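You operate a simulated robot arm through the tools that you are given. There is no shell and no other tool.

You run a simulated robot arm. Do the job below in one go: nothing can be reset, and whatever is moved stays where it is left.

## Task
Start the tall clock's pendulum, then shut and latch the long door.
Fine: it must keep swinging; weights and black nut stay as they hang; hands clear under a sinking weight.

The check looks at the end state, three seconds after you hand in, the way a careful person would. Anything else that was tipped, shoved, dropped, spilled or broken makes it a failure.

## Robot
A 6-joint arm with a fingered hand, fixed in place. Base frame: the origin is at the foot of the arm, x ahead of it, y to its left, z up. Units: cm, degrees, N and s.
With the tool pointing down near the work surface it reaches from about 34 to 80 cm from the base axis. Its first joint turns from -115.0 to 115.0 degrees. Payload 4 kg.
The TCP is the grasp point between the finger pads, 2.6 cm short of the fingertips. In the tool frame z runs along the fingers and y along their closing line. Largest opening 16.4 cm; the body of the gripper starts 7.3 cm behind the TCP. The gripper is a hand of 5 fingers: y runs from the thumb to the fingers, the wrist lies at [0, 0, -23.9] in the tool frame, and closing takes about 1.5 s.
Orientation is that of the tool frame in the base frame, as [roll, pitch, yaw] about the fixed x, y, z axes, in that order (R = Rz(yaw) Ry(pitch) Rx(roll)). With the fingers straight down and closing along the base's y, the tool's x points along the base's -x, its y along +y and its z along -z.

## Interface
- The arm moves only by the tool drive_tool. Its argument "increments" is a list of rows, each a list of 7 numbers: the shift along the base's x, y, z in units of 40 mm (1.0 is 40 mm), then the turn, a rotation vector about the base's x, y, z in units of 4 degrees (1.0 is 4 degrees), then the opening, from 0 (shut) to 1 (fully open). In form: [[x, y, z, rx, ry, rz, jaw], ...]. A call has 1 to 20 rows; each row shifts and turns the commanded pose from where the row before left it. A call with a number of a shift or a turn outside -1 to 1 is refused whole. Rows are played at 5 a second. More than 5 cm and 8.6 degrees between two rows, or a gripper value outside its range, and nothing of the call is played. A pose out of reach is approached as far as the arm can. The call stops where the force on the tool passes 40 N (or 10 N more than at its start, if that is more) or the arm is blocked; 0.2 s more then pass. The fingers move at their own pace (about 4.5 cm/s each) and stop on an object; they squeeze with about 31 N. The grip force told is the motor's: it shows also when the fingers shut on nothing. Time passes only in rows, and 0.2 s behind the last, so rows that do not move let the fingers close. It gives the time, the measured TCP pose, the force on the tool (base axes), the opening and the grip force at its end, in the units of the frame above (readings bear some noise), with the torque about the TCP (base axes, N m) and any sound that the robot's microphone picked up.
- Cameras (640 x 400 px; columns grow to the right, rows downward): "scene" is fixed at [22.06, 63.96, 147.67]; the picture's right is [-1.00, 0.06, 0.00], its down [0.03, 0.44, -0.90] and it looks along [-0.06, -0.89, -0.44] (base axes); focal length 374 px, centre (320, 200). "wrist" rides on the gripper at [5, -7, -9.4] in the tool frame; the picture's right is [0.81, 0.59, 0.00], its down [-0.43, 0.60, -0.68] and it looks along [-0.40, 0.55, 0.74] (tool axes); focal length 270 px, centre (320, 200).
- camera(camera): a new picture of that camera. It takes no simulated time.
- raise_lower(by): slides the trunk up (or, below 0, down) by that many cm; the arm rides with it, the base frame stays. It gives what a move gives, with no picture.
- hand_shape(shape): the hand has 5 fingers and takes this shape, open, in about a second: jaw (thumb against the fingers, like two jaws); tri (thumb and two fingers); tip (a fingertip pinch); poke (one finger out to press); point (the index stretched); flat (the hand flat); cup (the hand cupped); fist (a fist). The gripper value then closes the fingers along that shape, each until it touches; the sizes above hold for jaw. It gives what a move gives, with no picture.
- pixel_to_xyz(camera, pixels): there is no depth. For up to 12 entries [column, row, z] of the newest picture of that camera ("zoom" is the newest enlarged one), the place [x, y] in the base frame at which the ray of that pixel passes the height z, good to about 0.3 cm, but the place of the scene camera against the robot may be out by one fixed shift of up to 2.5 cm in any direction. It takes no simulated time.
- inspect(camera, box): a new picture of the part [left, top, right, bottom] of that camera's present view, enlarged. It takes no simulated time.
- hand_in(): hands the job in; it is judged then, once.

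Leave the gripper open and the arm clear of the work at the hand-in unless told otherwise.

The tools are called as a command line: name --pt "numbers of a row" for each row, then --argument value for the rest, lists and objects as JSON in quotes. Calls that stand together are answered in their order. drive_tool: Moves the arm, as the interface text tells. Its arguments: {"type":"object","properties":{"increments":{"type":"array","items":{"type":"array","items":{"type":"number"}}}},"required":["increments"]} The other tools are called the same way: raise_lower (by) slides the trunk up or down; hand_shape (shape) gives the hand a shape; camera (camera) takes a picture; pixel_to_xyz (camera, pixels) gives the place at which the rays of pixels pass given heights; inspect (camera, box) takes an enlarged picture of a part of a camera's view; hand_in () hands the job in.

At the start:

```text
t: 0.0
tool_pos: [12.49, -44.78, 109.69]
ee_rot: [-179.9, 0.0, -180.0]
force: [1.0, -0.5, 0.5]
moment: [0.04, 0.02, 0.0]
width: 16.4
finger_force: 0.0
shape: jaw
trunk travel left (down, up): [-67.5, 31.5]
```

scene: 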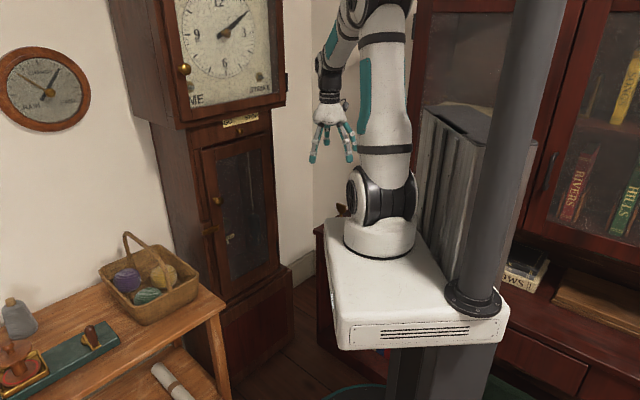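
wrist: 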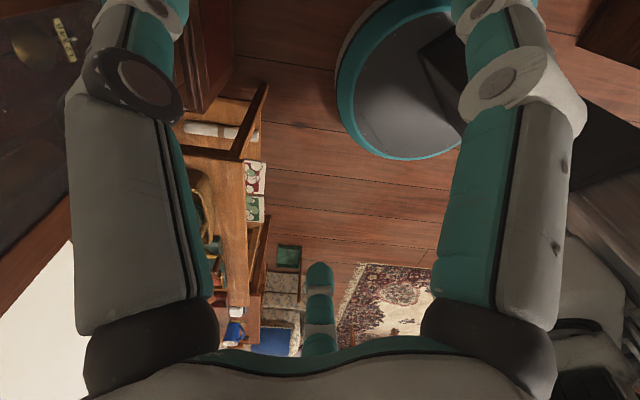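

I see the tall clock left of centre in the scene view, with its long trunk door around columns 200-280, rows 130-285. First I'll take enlarged views of the door, its latch and the hood.

inspect --camera "scene" --box '[180, 100, 310, 300]'

inspect --camera "scene" --box '[195, 130, 285, 215]'

inspect --camera "scene" --box '[160, 0, 300, 130]'

inspect --camera "wrist" --box '[0, 0, 240, 200]'

```text
2.00 times, centred on (245, 200) of scene
```

zoom: 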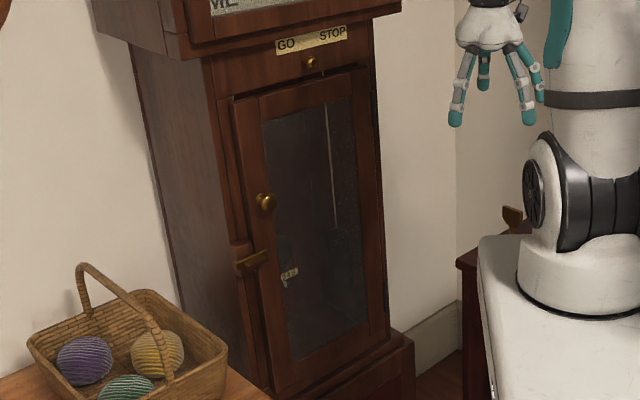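

```text
4.71 times, centred on (240, 172) of scene
```

zoom: 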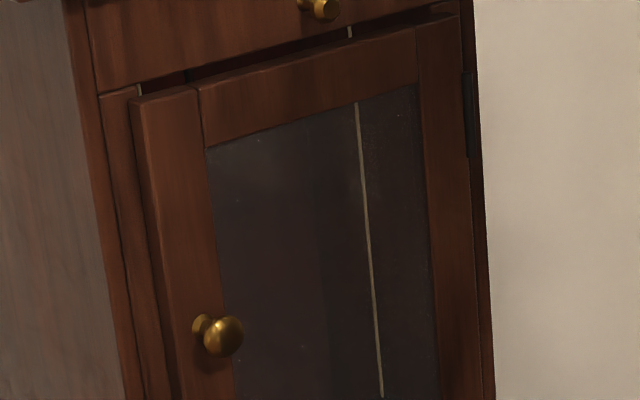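

```text
3.08 times, centred on (230, 65) of scene
```

zoom: 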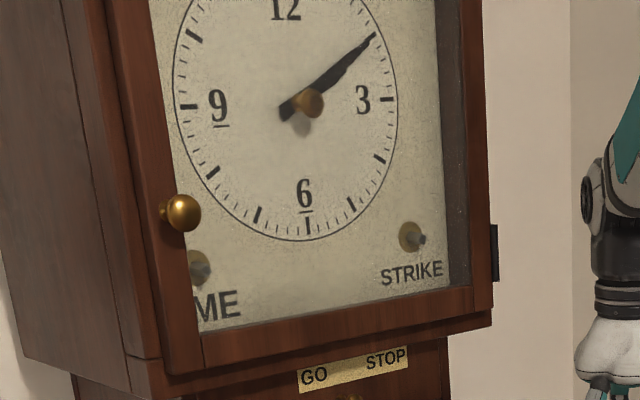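

```text
2.00 times, centred on (120, 100) of wrist
```

zoom: 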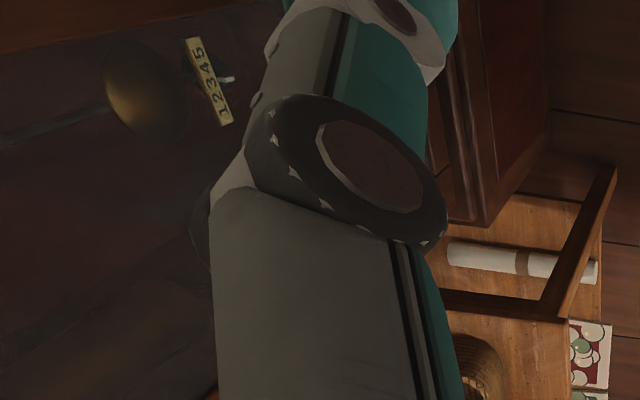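

The door stands ajar, with a GO/STOP plate and a small knob above it and a turn button beside its free edge. Next I'll look up where several clock pixels lie at candidate heights, to get the clock's place and facing.

pixel_to_xyz --camera "scene" --pixels '[[222, 124, 112], [258, 117, 112], [222, 124, 118], [258, 117, 118], [180, 129, 118], [285, 101, 118], [230, 236, 66], [216, 201, 80], [210, 231, 70], [380, 245, 95], [205, 150, 105], [272, 135, 105]]'

inspect --camera "scene" --box '[195, 190, 265, 235]'

inspect --camera "scene" --box '[205, 100, 275, 145]'

inspect --camera "scene" --box '[190, 215, 300, 300]'

inspect --camera "wrist" --box '[0, 0, 120, 80]'

```text
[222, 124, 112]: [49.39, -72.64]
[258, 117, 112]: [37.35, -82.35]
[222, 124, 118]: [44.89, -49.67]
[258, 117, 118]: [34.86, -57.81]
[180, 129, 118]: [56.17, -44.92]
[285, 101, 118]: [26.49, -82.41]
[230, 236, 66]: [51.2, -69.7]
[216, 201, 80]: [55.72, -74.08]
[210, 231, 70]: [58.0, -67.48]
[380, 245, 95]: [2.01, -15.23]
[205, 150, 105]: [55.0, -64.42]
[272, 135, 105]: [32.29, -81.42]
```

```text
8.89 times, centred on (230, 212) of scene
```

zoom: 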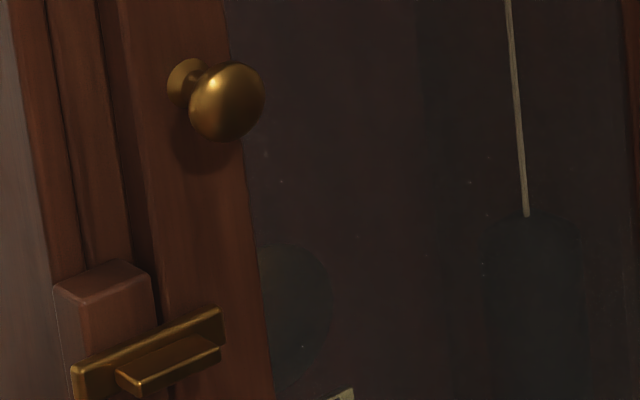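

```text
8.89 times, centred on (240, 122) of scene
```

zoom: 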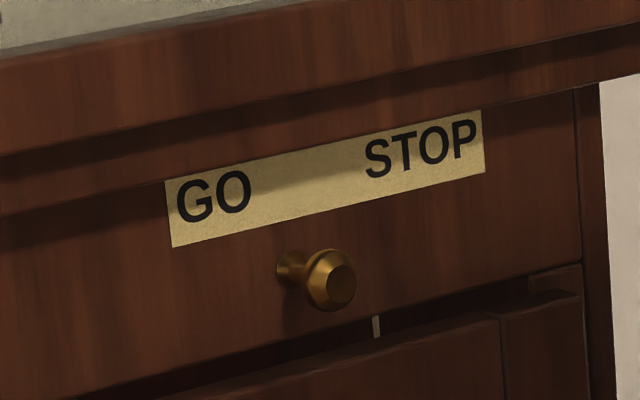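

```text
4.71 times, centred on (245, 258) of scene
```

zoom: 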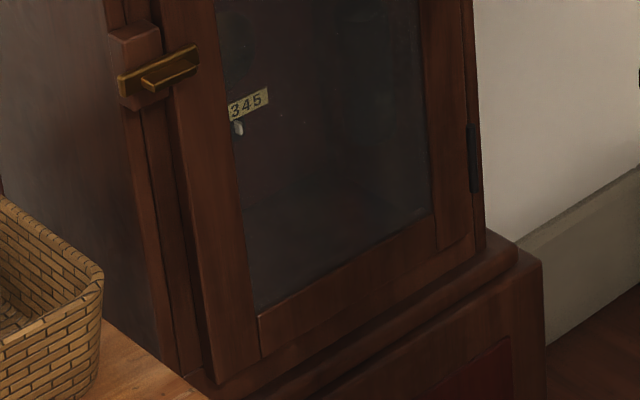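

```text
5.00 times, centred on (60, 40) of wrist
```

zoom: 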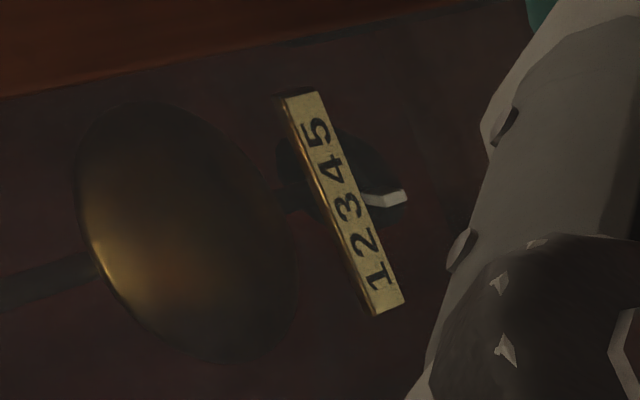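

The GO/STOP plate and the door show the clock facing the arm, with the inward direction about (0.63, -0.78). The "12345" tag lies near (50.5, -69, 66). I'll turn the hand about z by 39 degrees and move it to about (28, -35, 102), well short of the clock.

drive_tool --pt "0.395 0.245 -0.2 0 0 0.975 1" --pt "0.395 0.245 -0.2 0 0 0.975 1" --pt "0.395 0.245 -0.2 0 0 0.975 1" --pt "0.395 0.245 -0.2 0 0 0.975 1" --pt "0.395 0.245 -0.2 0 0 0.975 1" --pt "0.395 0.245 -0.2 0 0 0.975 1" --pt "0.395 0.245 -0.2 0 0 0.975 1" --pt "0.395 0.245 -0.2 0 0 0.975 1" --pt "0.395 0.245 -0.2 0 0 0.975 1" --pt "0.395 0.245 -0.2 0 0 0.975 1"

camera --camera "scene"

camera --camera "wrist"

```text
t: 2.2
tool_pos: [36.71, -30.26, 101.45]
ee_rot: [-179.9, -0.5, -141.3]
force: [0.3, 0.4, -0.3]
moment: [0.02, 0.01, -0.02]
width: 16.37
finger_force: 0.2
shape: jaw
out of reach, approached as far as the arm can: row 2, 3, 4, 5, 6, 7, 8, 9, 10
trunk travel left (down, up): [-67.5, 31.5]
```

```text
taken
```

scene: 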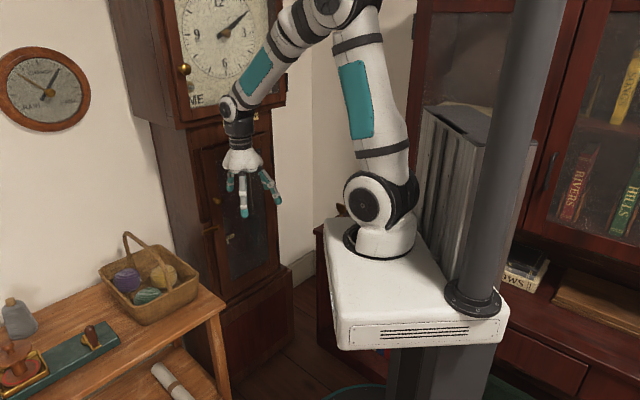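

```text
taken
```

wrist: 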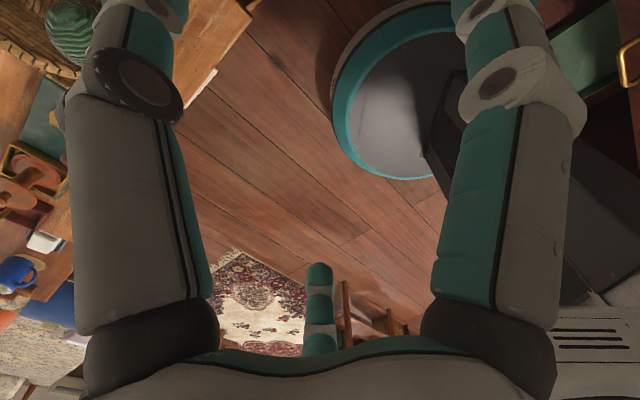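

The arm is at its inner reach limit here, since its shoulder sits at about the same height as the wrist. Raising the trunk should let the hand point horizontally at the clock from further back. I'll raise it 28 cm.

raise_lower --by 28

camera --camera "scene"

```text
t: 5.0
tool_pos: [36.68, -30.26, 129.49]
ee_rot: [-179.9, -0.7, -141.3]
force: [0.1, -0.3, 0.7]
moment: [0.02, -0.03, 0.03]
width: 16.39
finger_force: 0.0
shape: jaw
trunk travel left (down, up): [-95.5, 3.5]
```

```text
taken
```

scene: 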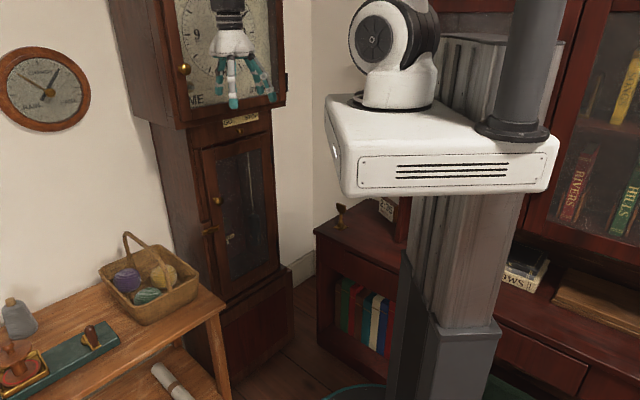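

The trunk is up and the hand is at (36.7, -30.3, 129.5), clear in front of the hood. I'll play a still row to see whether the command and the measured pose agree, then plan the descent.

drive_tool --pt "0 0 -0.5 0 0 0 1" --pt "0 0 -0.5 0 0 0 1" --pt "0 0 -0.5 0 0 0 1" --pt "0 0 0 0 0 0 1"

```text
t: 6.0
tool_pos: [36.65, -30.12, 123.34]
ee_rot: [-179.8, -0.6, -141.3]
force: [-0.3, -0.2, 0.3]
moment: [-0.01, -0.01, -0.03]
width: 16.39
finger_force: 0.0
shape: jaw
trunk travel left (down, up): [-95.5, 3.5]
```

Commands continue from the measured pose. I'll now go down and tilt the hand towards horizontal, pointing into the clock, keeping about 25 cm clear of the door.

drive_tool --pt "-0.2 -0.3 -0.8 -0.777 -0.629 0 1" --pt "-0.2 -0.3 -0.8 -0.777 -0.629 0 1" --pt "-0.2 -0.3 -0.8 -0.777 -0.629 0 1" --pt "-0.2 -0.3 -0.8 -0.777 -0.629 0 1" --pt "-0.2 -0.3 -0.8 -0.777 -0.629 0 1" --pt "-0.2 -0.3 -0.8 -0.777 -0.629 0 1" --pt "-0.2 -0.3 -0.8 -0.777 -0.629 0 1" --pt "0 0 0 -0.777 -0.629 0 1" --pt "0 0 0 -0.777 -0.629 0 1" --pt "0 0 0 -0.777 -0.629 0 1" --pt "0 0 0 -0.777 -0.629 0 1" --pt "0 0 0 -0.777 -0.629 0 1" --pt "0 0 0 0 0 0 1"

camera --camera "wrist"

camera --camera "scene"

```text
t: 8.8
tool_pos: [31.66, -49.06, 108.1]
ee_rot: [-132.5, 2.3, -141.2]
force: [0.2, -0.4, -0.6]
moment: [0.04, 0.02, 0.02]
width: 16.44
finger_force: 0.0
shape: jaw
out of reach, approached as far as the arm can: row 5, 6, 7, 8, 9, 10, 11, 12
trunk travel left (down, up): [-95.5, 3.5]
```

```text
taken
```

wrist: 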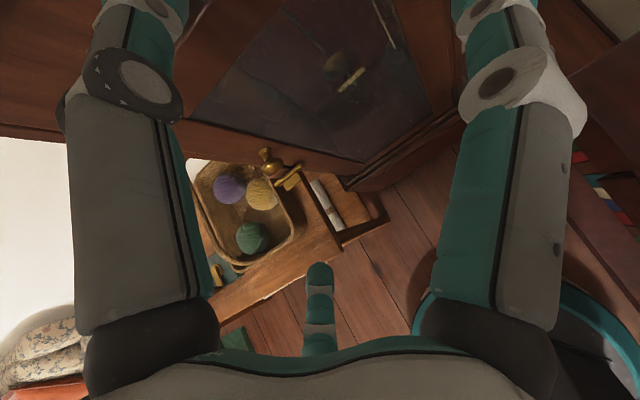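

```text
taken
```

scene: 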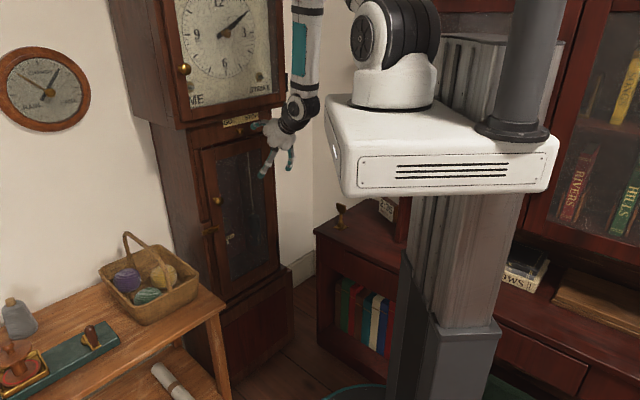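

The remaining tilt is out of reach while the wrist stays this high. I'll go down about 13 cm, draw back from the clock a little, and then finish the tilt.

drive_tool --pt "-0.1 0.12 -0.8 0 0 0 1" --pt "-0.1 0.12 -0.8 0 0 0 1" --pt "-0.1 0.12 -0.8 0 0 0 1" --pt "-0.1 0.12 -0.8 0 0 0 1" --pt "0 0 0 -0.777 -0.629 0 1" --pt "0 0 0 -0.777 -0.629 0 1" --pt "0 0 0 -0.777 -0.629 0 1" --pt "0 0 0 -0.777 -0.629 0 1" --pt "0 0 0 -0.777 -0.629 0 1" --pt "0 0 0 -0.777 -0.629 0 1" --pt "0 0 0 -0.777 -0.629 0 1" --pt "0 0 0 -0.777 -0.629 0 1" --pt "0 0 0 0 0 0 1"

camera --camera "wrist"

camera --camera "scene"

```text
t: 11.6
tool_pos: [29.94, -65.84, 100.89]
ee_rot: [-99.8, 1.0, -141.4]
force: [-4.3, 5.3, -1.9]
moment: [-0.23, 0.04, 0.62]
width: 16.41
finger_force: 0.1
shape: jaw
out of reach, approached as far as the arm can: row 1, 2, 3, 4, 5, 6, 7, 8, 9, 10, 11, 12
trunk travel left (down, up): [-95.5, 3.5]
```

```text
taken
```

wrist: 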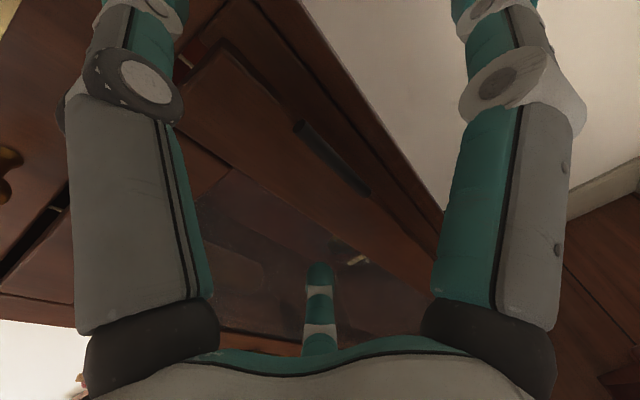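

```text
taken
```

scene: 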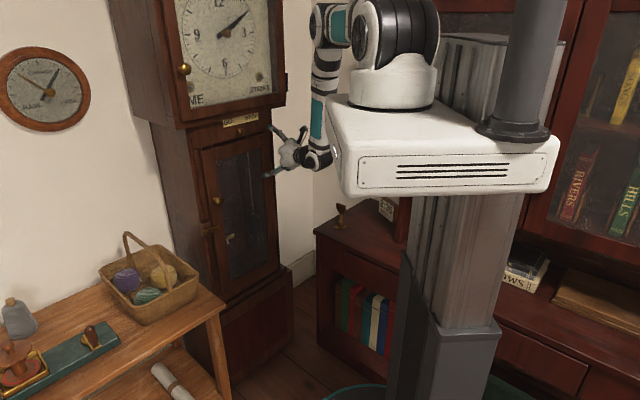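

The force reading is about 7 N, pushed back out of the clock, so the hand lightly touches its front near the hinge side at about (30, -66). I'll back away along the outward direction and undo some tilt, in small steps.

drive_tool --pt "-0.25 0.4 0.1 0.777 0.629 0 1" --pt "-0.25 0.4 0.1 0.777 0.629 0 1"

```text
t: 12.2
tool_pos: [28.05, -64.27, 102.01]
ee_rot: [-108.0, 0.8, -141.4]
force: [-0.4, 0.4, 0.2]
moment: [0.0, 0.0, 0.01]
width: 16.37
finger_force: 0.1
shape: jaw
out of reach, approached as far as the arm can: row 1, 2
trunk travel left (down, up): [-95.5, 3.5]
```

The contact is gone and the force is near zero. I'll keep backing off and untilting towards the earlier free pose at (31.7, -49, 108).

drive_tool --pt "-0.1 0.45 0.2 0.777 0.629 0 1" --pt "-0.1 0.45 0.2 0.777 0.629 0 1" --pt "0.0 0.5 0.2 0.777 0.629 0 1" --pt "0.1 0.5 0.2 0.777 0.629 0 1"

camera --camera "scene"

```text
t: 13.2
tool_pos: [27.33, -57.83, 105.59]
ee_rot: [-124.1, 0.6, -141.5]
force: [-0.6, 0.8, -0.1]
moment: [0.01, 0.06, -0.04]
width: 16.41
finger_force: 0.1
shape: jaw
out of reach, approached as far as the arm can: row 1, 3
trunk travel left (down, up): [-95.5, 3.5]
```

```text
taken
```

scene: 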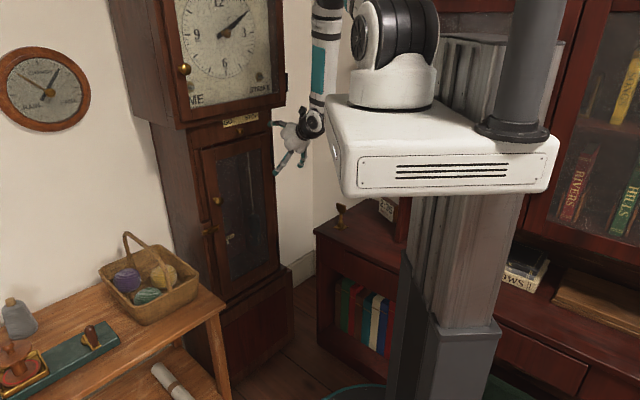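

I'll keep retreating to the earlier reachable pose near (33, -35, 112), almost tool-down. Then I'll lower the trunk so that the arm can reach the clock horizontally.

drive_tool --pt "0.15 0.57 0.16 0.777 0.629 0 1" --pt "0.15 0.57 0.16 0.777 0.629 0 1" --pt "0.15 0.57 0.16 0.777 0.629 0 1" --pt "0.15 0.57 0.16 0.777 0.629 0 1" --pt "0.15 0.57 0.16 0.777 0.629 0 1" --pt "0.15 0.57 0.16 0.777 0.629 0 1" --pt "0.15 0.57 0.16 0.777 0.629 0 1" --pt "0.15 0.57 0.16 0.777 0.629 0 1" --pt "0.15 0.57 0.16 0.777 0.629 0 1" --pt "0.15 0.57 0.16 0.777 0.629 0 1"

camera --camera "scene"

```text
t: 15.4
tool_pos: [33.47, -34.88, 111.84]
ee_rot: [-163.9, -0.4, -141.5]
force: [0.5, 0.4, -0.7]
moment: [-0.01, -0.03, -0.02]
width: 16.4
finger_force: 0.0
shape: jaw
trunk travel left (down, up): [-95.5, 3.5]
```

```text
taken
```

scene: 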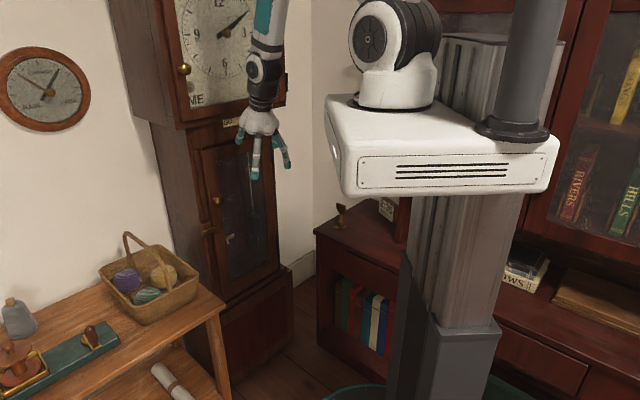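

The hand is free at (33.5, -34.9, 111.8). I'll lift it 10 cm with the arm, then lower the trunk 30 cm and look again.

drive_tool --pt "0.1 0.1 0.7 0.777 0.629 0 1" --pt "0.1 0.1 0.7 0.777 0.629 0 1" --pt "0.1 0.1 0.7 0.777 0.629 0 1" --pt "0 0 0.7 0.777 0.629 0 1"

raise_lower --by -30

camera --camera "scene"

```text
t: 16.4
tool_pos: [36.46, -32.08, 122.99]
ee_rot: [-179.9, -1.3, -141.8]
force: [0.2, -0.1, 0.1]
moment: [0.02, 0.04, 0.02]
width: 16.37
finger_force: 0.2
shape: jaw
out of reach, approached as far as the arm can: row 2, 3, 4
trunk travel left (down, up): [-95.5, 3.5]
```

```text
t: 19.4
tool_pos: [36.47, -32.17, 92.87]
ee_rot: [-179.8, -1.3, -141.8]
force: [0.5, 0.9, 0.1]
moment: [0.01, 0.0, 0.0]
width: 16.35
finger_force: 0.1
shape: jaw
trunk travel left (down, up): [-65.5, 33.5]
```

```text
taken
```

scene: 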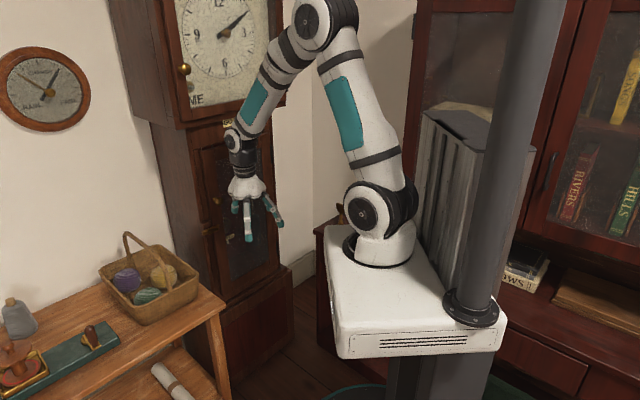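

Now I'll lift the hand 20 cm with the arm, then lower the trunk another 30 cm.

drive_tool --pt "0 0 0.8 0 0 0 1" --pt "0 0 0.8 0 0 0 1" --pt "0 0 0.8 0 0 0 1" --pt "0 0 0.8 0 0 0 1" --pt "0 0 0.8 0 0 0 1" --pt "0 0 0.8 0 0 0 1" --pt "0 0 0.4 0 0 0 1"

raise_lower --by -30

camera --camera "scene"

camera --camera "wrist"

```text
t: 21.0
tool_pos: [36.63, -31.77, 113.8]
ee_rot: [-179.8, -1.6, -142.2]
force: [0.3, -0.6, 0.7]
moment: [-0.03, -0.01, -0.01]
width: 16.39
finger_force: 0.0
shape: jaw
out of reach, approached as far as the arm can: row 7
trunk travel left (down, up): [-65.5, 33.5]
```

```text
t: 24.0
tool_pos: [36.58, -31.86, 83.77]
ee_rot: [-179.8, -1.6, -142.2]
force: [-0.1, -0.3, -0.2]
moment: [0.02, -0.03, 0.03]
width: 16.39
finger_force: 0.0
shape: jaw
trunk travel left (down, up): [-35.5, 63.5]
```

```text
taken
```

scene: 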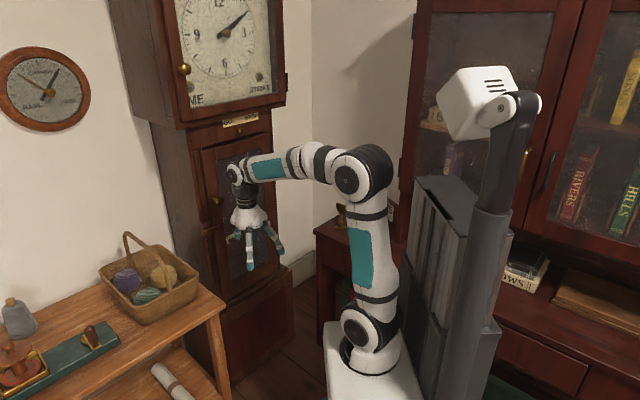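

```text
taken
```

wrist: 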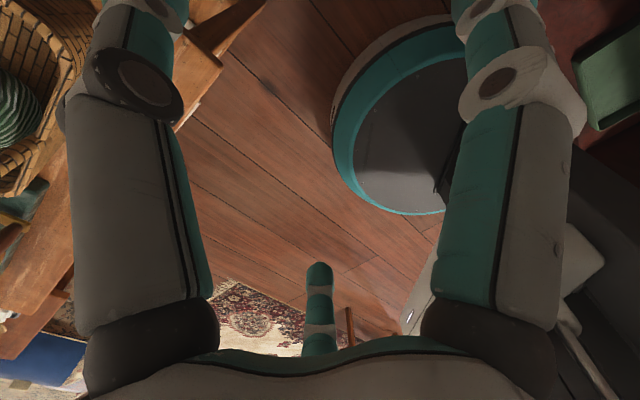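

The arm's geometry is better now. I'll lift the hand 18 cm more and lower the trunk 22 cm, so the wrist sits well above the shoulder and the hand can be horizontal while further back.

drive_tool --pt "0 0 0.9 0 0 0 1" --pt "0 0 0.9 0 0 0 1" --pt "0 0 0.9 0 0 0 1" --pt "0 0 0.9 0 0 0 1" --pt "0 0 0.9 0 0 0 1"

raise_lower --by -22

camera --camera "scene"

```text
t: 25.2
tool_pos: [36.81, -31.85, 91.75]
ee_rot: [-179.4, -1.8, -142.2]
force: [0.5, -0.7, 0.2]
moment: [-0.03, 0.01, 0.03]
width: 16.41
finger_force: 0.0
shape: jaw
out of reach, approached as far as the arm can: row 3, 4, 5
trunk travel left (down, up): [-35.5, 63.5]
```

```text
t: 27.6
tool_pos: [36.85, -31.79, 69.82]
ee_rot: [-179.4, -1.8, -142.3]
force: [-0.2, -0.4, 0.3]
moment: [0.0, 0.0, -0.01]
width: 16.36
finger_force: 0.0
shape: jaw
trunk travel left (down, up): [-13.5, 85.5]
```

```text
taken
```

scene: 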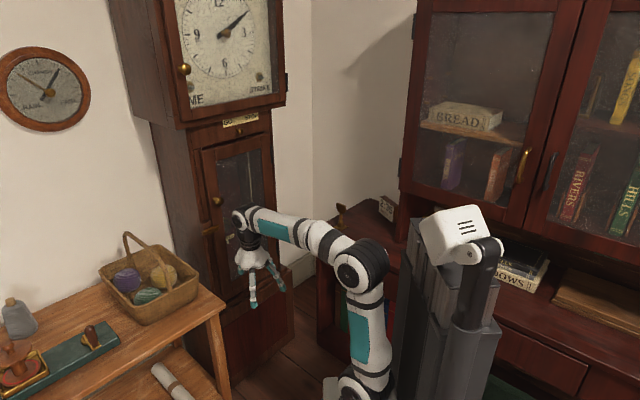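

Reach upward should improve as the hand tilts. I'll tilt about 75 degrees towards the clock while rising to about (34, -50, 98), which leaves roughly 10 cm to the door.

drive_tool --pt "-0.04 -0.15 0.37 -0.777 -0.629 0 1" --pt "-0.04 -0.15 0.37 -0.777 -0.629 0 1" --pt "-0.04 -0.15 0.37 -0.777 -0.629 0 1" --pt "-0.04 -0.15 0.37 -0.777 -0.629 0 1" --pt "-0.04 -0.15 0.37 -0.777 -0.629 0 1" --pt "-0.04 -0.2 0.37 -0.777 -0.629 0 1" --pt "-0.04 -0.2 0.37 -0.777 -0.629 0 1" --pt "-0.04 -0.2 0.37 -0.777 -0.629 0 1" --pt "-0.04 -0.2 0.37 -0.777 -0.629 0 1" --pt "-0.04 -0.2 0.37 -0.777 -0.629 0 1" --pt "-0.04 -0.2 0.37 -0.777 -0.629 0 1" --pt "-0.04 -0.2 0.37 -0.777 -0.629 0 1"

camera --camera "scene"

camera --camera "wrist"

```text
t: 30.4
tool_pos: [39.31, -39.65, 84.83]
ee_rot: [-134.3, -0.5, -143.6]
force: [-0.6, 0.7, 0.1]
moment: [-0.02, 0.0, 0.04]
width: 16.4
finger_force: 0.1
shape: jaw
out of reach, approached as far as the arm can: row 3, 5, 6, 7, 8, 9, 10, 11, 12
trunk travel left (down, up): [-13.5, 85.5]
stopped in row 12: the arm was blocked; the commanded pose is now the measured one
```

```text
taken
```

scene: 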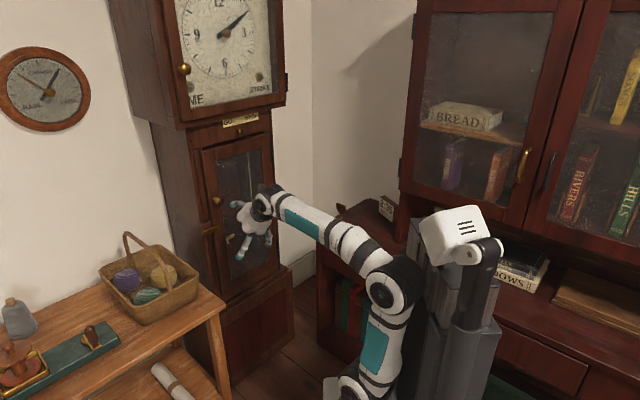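

```text
taken
```

wrist: 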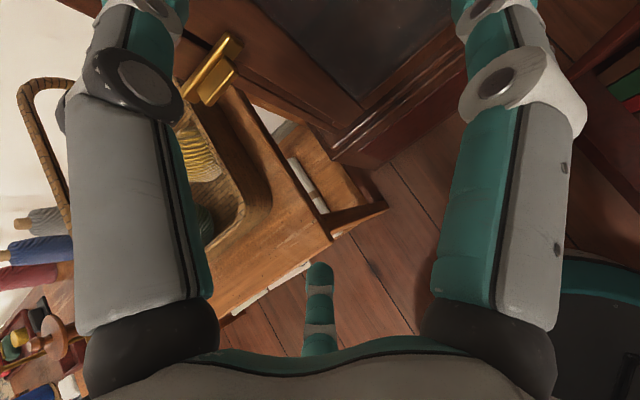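

The arm stopped as "blocked" without force on the tool, probably at an elbow limit. The hand is free at (39.3, -39.7, 84.8). In the wrist view the turn button shows at about (215, 65), so I'll enlarge that area along with the scene view of the door.

inspect --camera "wrist" --box '[170, 0, 330, 110]'

inspect --camera "scene" --box '[195, 215, 235, 242]'

inspect --camera "scene" --box '[320, 190, 440, 320]'

```text
3.64 times, centred on (250, 55) of wrist
```

zoom: 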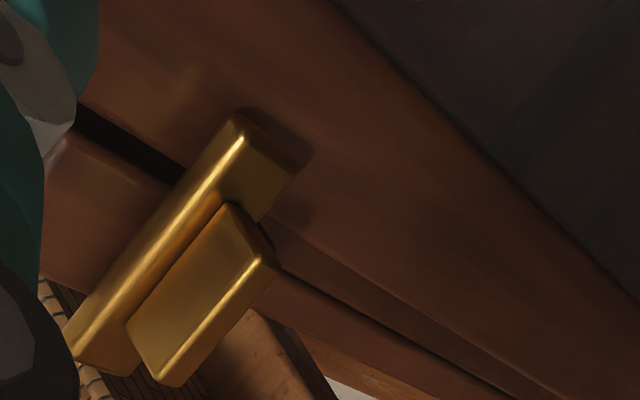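

```text
14.81 times, centred on (215, 228) of scene
```

zoom: 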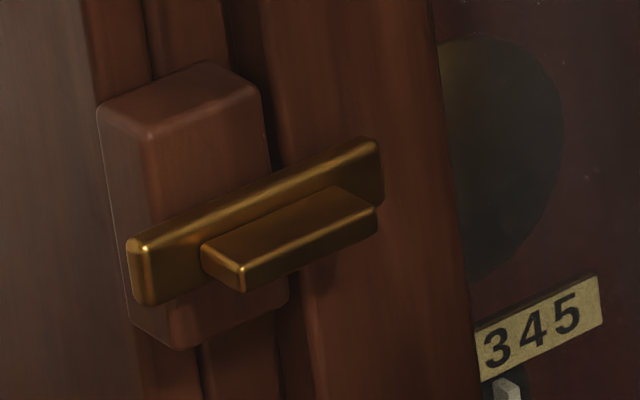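

```text
3.08 times, centred on (380, 255) of scene
```

zoom: 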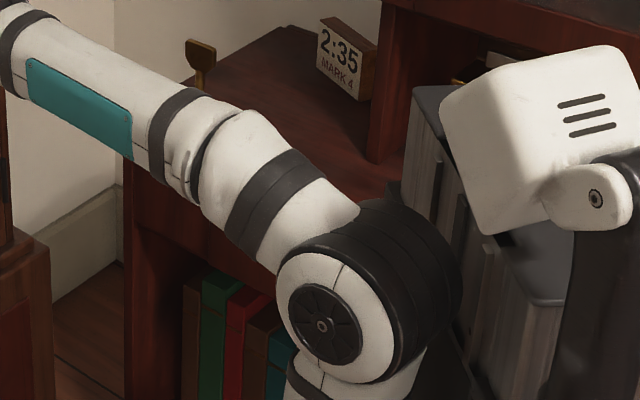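

The turn button lies across the door's stile with a contact shadow, so the door is shut and latched now. I'll have to unlatch and open it. A card reading "2:35 MARK 4" stands on the low cabinet, which I'll read closely along with the scale.

inspect --camera "scene" --box '[330, 190, 410, 225]'

inspect --camera "scene" --box '[215, 215, 255, 260]'

inspect --camera "scene" --box '[170, 0, 290, 110]'

inspect --camera "scene" --box '[205, 105, 280, 150]'

inspect --camera "scene" --box '[0, 220, 240, 400]'

inspect --camera "scene" --box '[0, 30, 110, 140]'

```text
8.00 times, centred on (370, 208) of scene
```

zoom: 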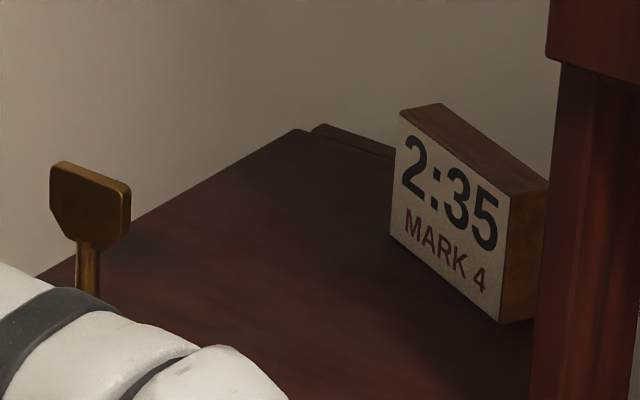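

```text
8.89 times, centred on (235, 238) of scene
```

zoom: 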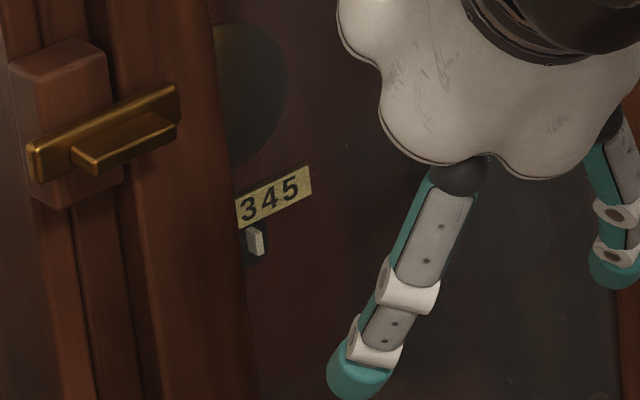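

```text
3.64 times, centred on (230, 55) of scene
```

zoom: 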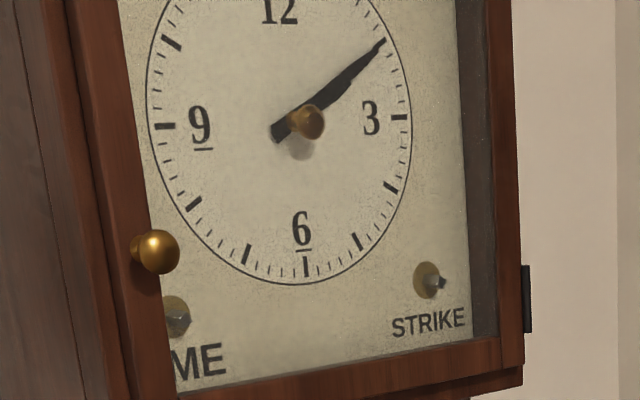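

```text
8.53 times, centred on (242, 128) of scene
```

zoom: 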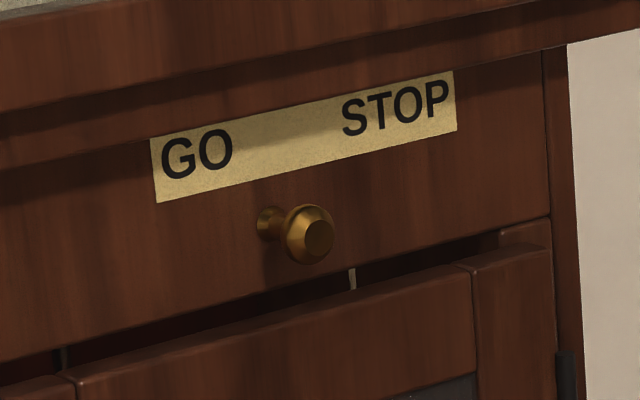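

```text
2.22 times, centred on (120, 310) of scene
```

zoom: 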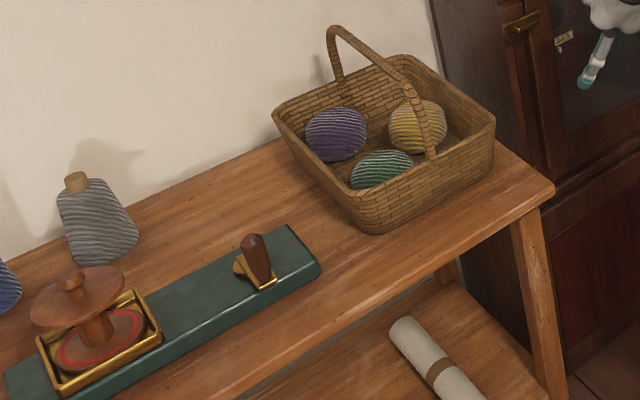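

```text
3.64 times, centred on (55, 85) of scene
```

zoom: 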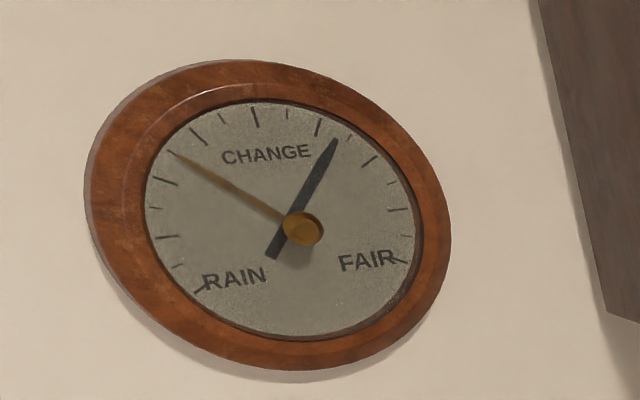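

The latch geometry is clear now:
- The turn button bar runs from about v=14 to 8 at z≈83.
- The door knob is near (48.3, -49.8, 92).
- The GO/STOP knob is near (40.8, -60.8, 111.5).

"MARK 4" hints at how far the pendulum should swing. Next I'll draw the hand back a bit and shape it to "poke", then look at how that finger sits in the tool frame.

drive_tool --pt "-0.1 0.3 0.3 0.5 0.4 0 1" --pt "-0.1 0.3 0.3 0.5 0.4 0 1"

hand_shape --shape "poke"

camera --camera "wrist"

camera --camera "scene"

```text
t: 31.0
tool_pos: [38.65, -37.41, 87.13]
ee_rot: [-139.6, -0.7, -143.3]
force: [0.1, -0.5, -0.1]
moment: [-0.02, 0.04, -0.02]
width: 16.41
finger_force: 0.1
shape: jaw
trunk travel left (down, up): [-13.5, 85.5]
```

```text
t: 31.9
tool_pos: [38.75, -37.35, 87.16]
ee_rot: [-139.6, -0.8, -143.4]
force: [0.3, -0.8, -0.2]
moment: [-0.01, 0.0, -0.01]
width: 0.02
finger_force: 0.1
shape: poke
trunk travel left (down, up): [-13.5, 85.5]
```

```text
taken
```

wrist: 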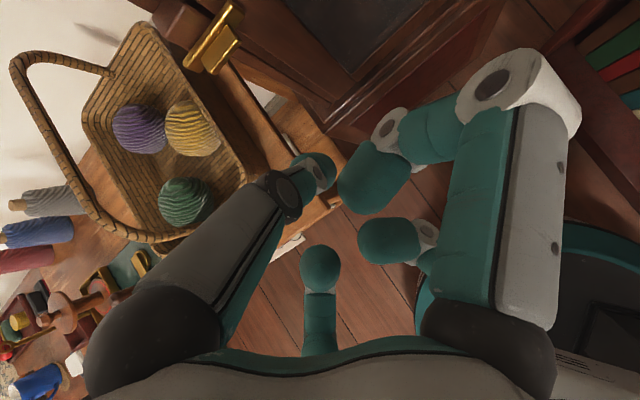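

```text
taken
```

scene: 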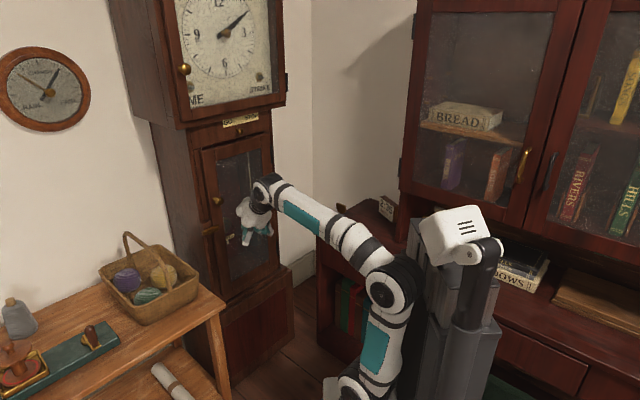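

The finger tip at about (315, 170) in the wrist view matches the fingertip point 2.6 cm beyond the TCP. I'll enlarge the hand in the scene view to confirm that shape.

inspect --camera "scene" --box '[220, 165, 300, 255]'

inspect --camera "wrist" --box '[180, 0, 300, 90]'

```text
4.44 times, centred on (260, 210) of scene
```

zoom: 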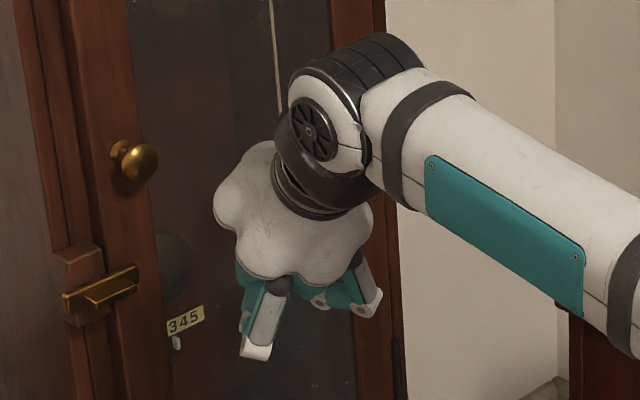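

```text
4.44 times, centred on (240, 45) of wrist
```

zoom: 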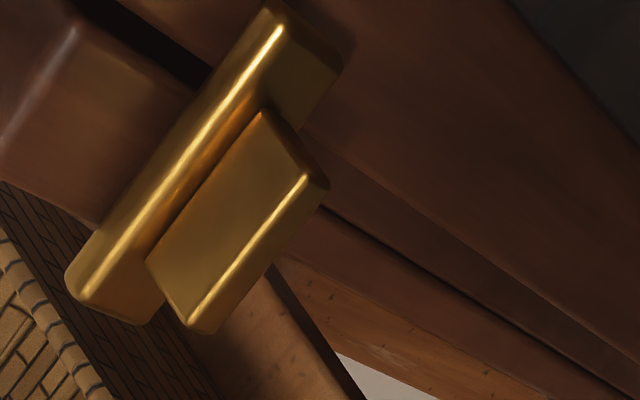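

I want a well-defined pusher that can also grip, so I'll try the "tip" pinch shape. I'll close it partly and look at it from both cameras.

hand_shape --shape "tip"

camera --camera "wrist"

drive_tool --pt "0 0 0 0 0 0 0" --pt "0 0 0 0 0 0 0" --pt "0 0 0 0 0 0 0" --pt "0 0 0 0 0 0 0" --pt "0 0 0 0 0 0 0" --pt "0 0 0 0 0 0 0" --pt "0 0 0 0 0 0 0" --pt "0 0 0 0 0 0 0" --pt "0 0 0 0 0 0 0"

camera --camera "wrist"

inspect --camera "scene" --box '[220, 165, 300, 255]'

```text
t: 32.8
tool_pos: [38.74, -37.46, 87.19]
ee_rot: [-139.5, -0.7, -143.3]
force: [-1.0, 0.5, -0.5]
moment: [0.01, 0.03, 0.03]
width: 16.39
finger_force: 0.0
shape: tip
trunk travel left (down, up): [-13.5, 85.5]
```

```text
taken
```

wrist: 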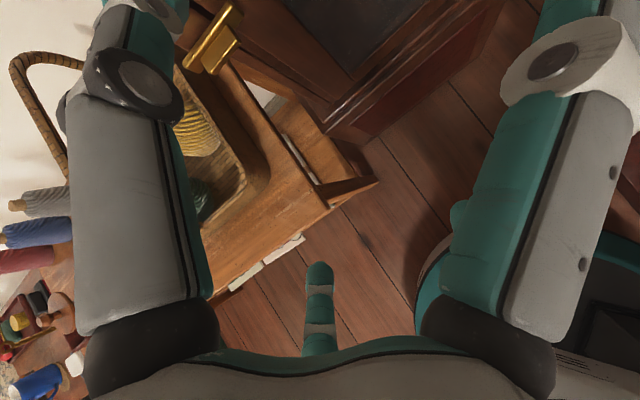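

```text
t: 34.8
tool_pos: [38.67, -37.42, 87.1]
ee_rot: [-139.6, -0.7, -143.5]
force: [-0.1, 0.2, -0.1]
moment: [0.02, -0.02, 0.03]
width: 0.0
finger_force: 0.0
shape: tip
trunk travel left (down, up): [-13.5, 85.5]
```

```text
taken
```

wrist: 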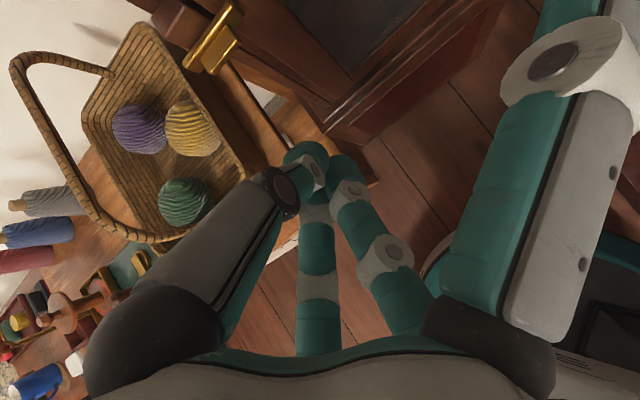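

```text
4.44 times, centred on (260, 210) of scene
```

zoom: 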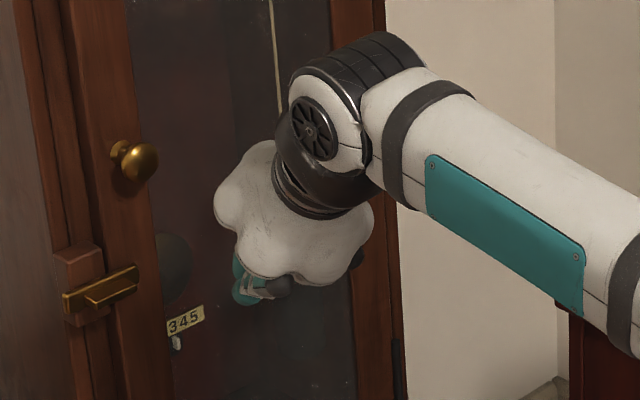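

The "tip" shape leaves a digit sticking out at the right of the wrist view, which could bump the door. I'll check the closed "jaw" shape and "point" instead.

hand_shape --shape "point"

camera --camera "wrist"

hand_shape --shape "jaw"

drive_tool --pt "0 0 0 0 0 0 0" --pt "0 0 0 0 0 0 0" --pt "0 0 0 0 0 0 0" --pt "0 0 0 0 0 0 0" --pt "0 0 0 0 0 0 0" --pt "0 0 0 0 0 0 0" --pt "0 0 0 0 0 0 0" --pt "0 0 0 0 0 0 0" --pt "0 0 0 0 0 0 0"

camera --camera "wrist"

inspect --camera "scene" --box '[220, 165, 300, 255]'

```text
t: 35.7
tool_pos: [38.69, -37.44, 87.13]
ee_rot: [-139.5, -0.6, -143.4]
force: [-0.6, 0.5, -0.3]
moment: [0.02, 0.03, 0.0]
width: 0.0
finger_force: 0.0
shape: point
trunk travel left (down, up): [-13.5, 85.5]
```

```text
taken
```

wrist: 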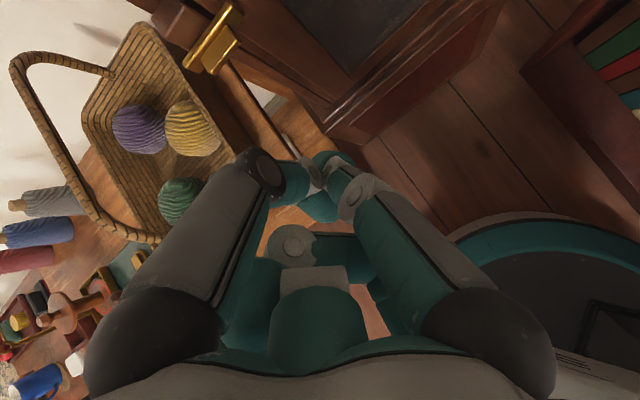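

```text
t: 36.6
tool_pos: [38.65, -37.36, 87.07]
ee_rot: [-139.5, -0.7, -143.4]
force: [-0.8, 0.0, 0.0]
moment: [-0.04, 0.01, 0.0]
width: 16.44
finger_force: 0.1
shape: jaw
trunk travel left (down, up): [-13.5, 85.5]
```

```text
t: 38.6
tool_pos: [38.73, -37.29, 87.22]
ee_rot: [-139.6, -0.7, -143.5]
force: [-0.3, 0.4, 0.4]
moment: [-0.01, -0.01, -0.02]
width: 0.01
finger_force: 0.1
shape: jaw
trunk travel left (down, up): [-13.5, 85.5]
```

```text
taken
```

wrist: 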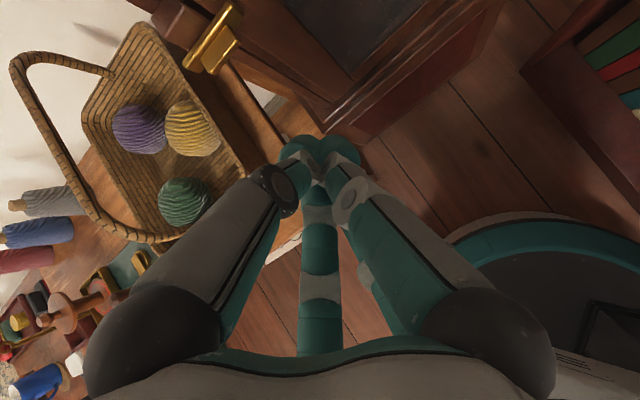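

```text
4.44 times, centred on (260, 210) of scene
```

zoom: 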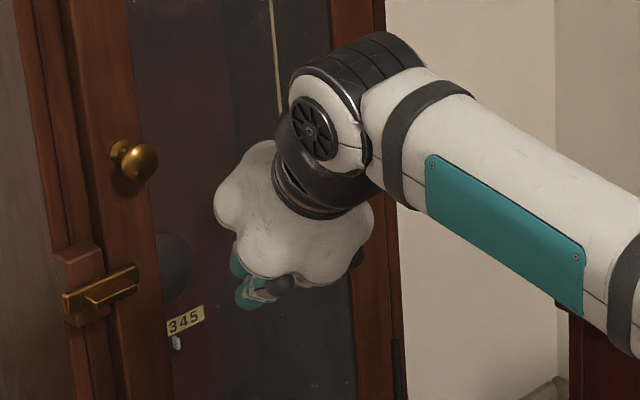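

The closed "jaw" makes a compact tip, so I'll use it. From the two views the button's fin spans about (49.2, -46.9) to (51.7, -44.6) at z≈81. To work there with room to retreat I need the trunk high and the arm reaching down. I'll make the tool point down first, and then raise the trunk in steps while lowering the hand.

drive_tool --pt "-0.05 0.14 -0.2 0.777 0.629 0 0" --pt "-0.05 0.14 -0.2 0.777 0.629 0 0" --pt "-0.05 0.14 -0.2 0.777 0.629 0 0" --pt "-0.05 0.14 -0.2 0.777 0.629 0 0" --pt "-0.05 0.14 -0.2 0.777 0.629 0 0" --pt "-0.05 0.14 -0.2 0.777 0.629 0 0" --pt "-0.05 0.14 -0.2 0.777 0.629 0 0" --pt "-0.05 0.14 -0.2 0.777 0.629 0 0" --pt "-0.05 0.14 -0.2 0.777 0.629 0 0" --pt "-0.05 0.14 -0.2 0.777 0.629 0 0"

raise_lower --by 30

```text
t: 40.8
tool_pos: [36.1, -31.66, 70.16]
ee_rot: [-178.8, -2.0, -142.4]
force: [-1.0, -0.5, -0.4]
moment: [-0.01, 0.01, -0.01]
width: 0.0
finger_force: 31.4
shape: jaw
out of reach, approached as far as the arm can: row 7, 8, 9, 10
trunk travel left (down, up): [-13.5, 85.5]
```

```text
t: 43.8
tool_pos: [36.19, -31.68, 100.36]
ee_rot: [-178.7, -2.0, -142.4]
force: [-0.2, -0.5, -0.4]
moment: [0.03, 0.01, 0.03]
width: 0.0
finger_force: 30.9
shape: jaw
trunk travel left (down, up): [-43.5, 55.5]
```

The hand points down at (36.2, -31.7, 100). I'll lower it with the arm by 26 cm and move slightly outward, then raise the trunk another 30 cm.

drive_tool --pt "0.06 -0.08 -0.8 0 0 0 0" --pt "0.06 -0.08 -0.8 0 0 0 0" --pt "0 0 -0.8 0 0 0 0" --pt "0 0 -0.8 0 0 0 0" --pt "0 0 -0.8 0 0 0 0" --pt "0 0 -0.8 0 0 0 0" --pt "0 0 -0.8 0 0 0 0" --pt "0 0 -0.8 0 0 0 0"

raise_lower --by 30

camera --camera "scene"

```text
t: 45.6
tool_pos: [36.65, -32.41, 74.67]
ee_rot: [-178.7, -2.0, -142.4]
force: [0.5, 0.2, 0.1]
moment: [0.01, 0.01, 0.0]
width: 0.0
finger_force: 31.2
shape: jaw
trunk travel left (down, up): [-43.5, 55.5]
```

```text
t: 48.6
tool_pos: [36.67, -32.33, 104.71]
ee_rot: [-178.8, -1.9, -142.4]
force: [-0.1, 0.3, 0.3]
moment: [0.04, 0.03, 0.02]
width: 0.01
finger_force: 31.2
shape: jaw
trunk travel left (down, up): [-73.5, 25.5]
```

```text
taken
```

scene: 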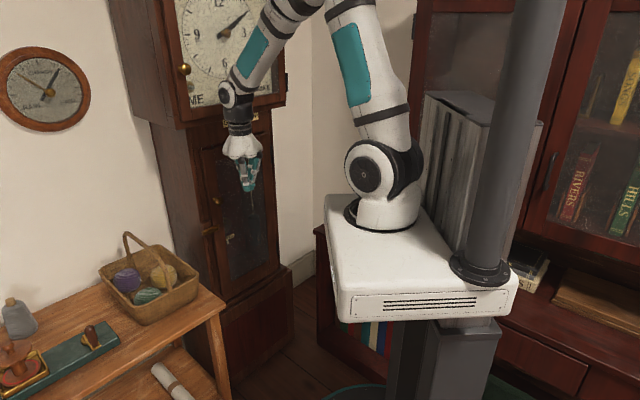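

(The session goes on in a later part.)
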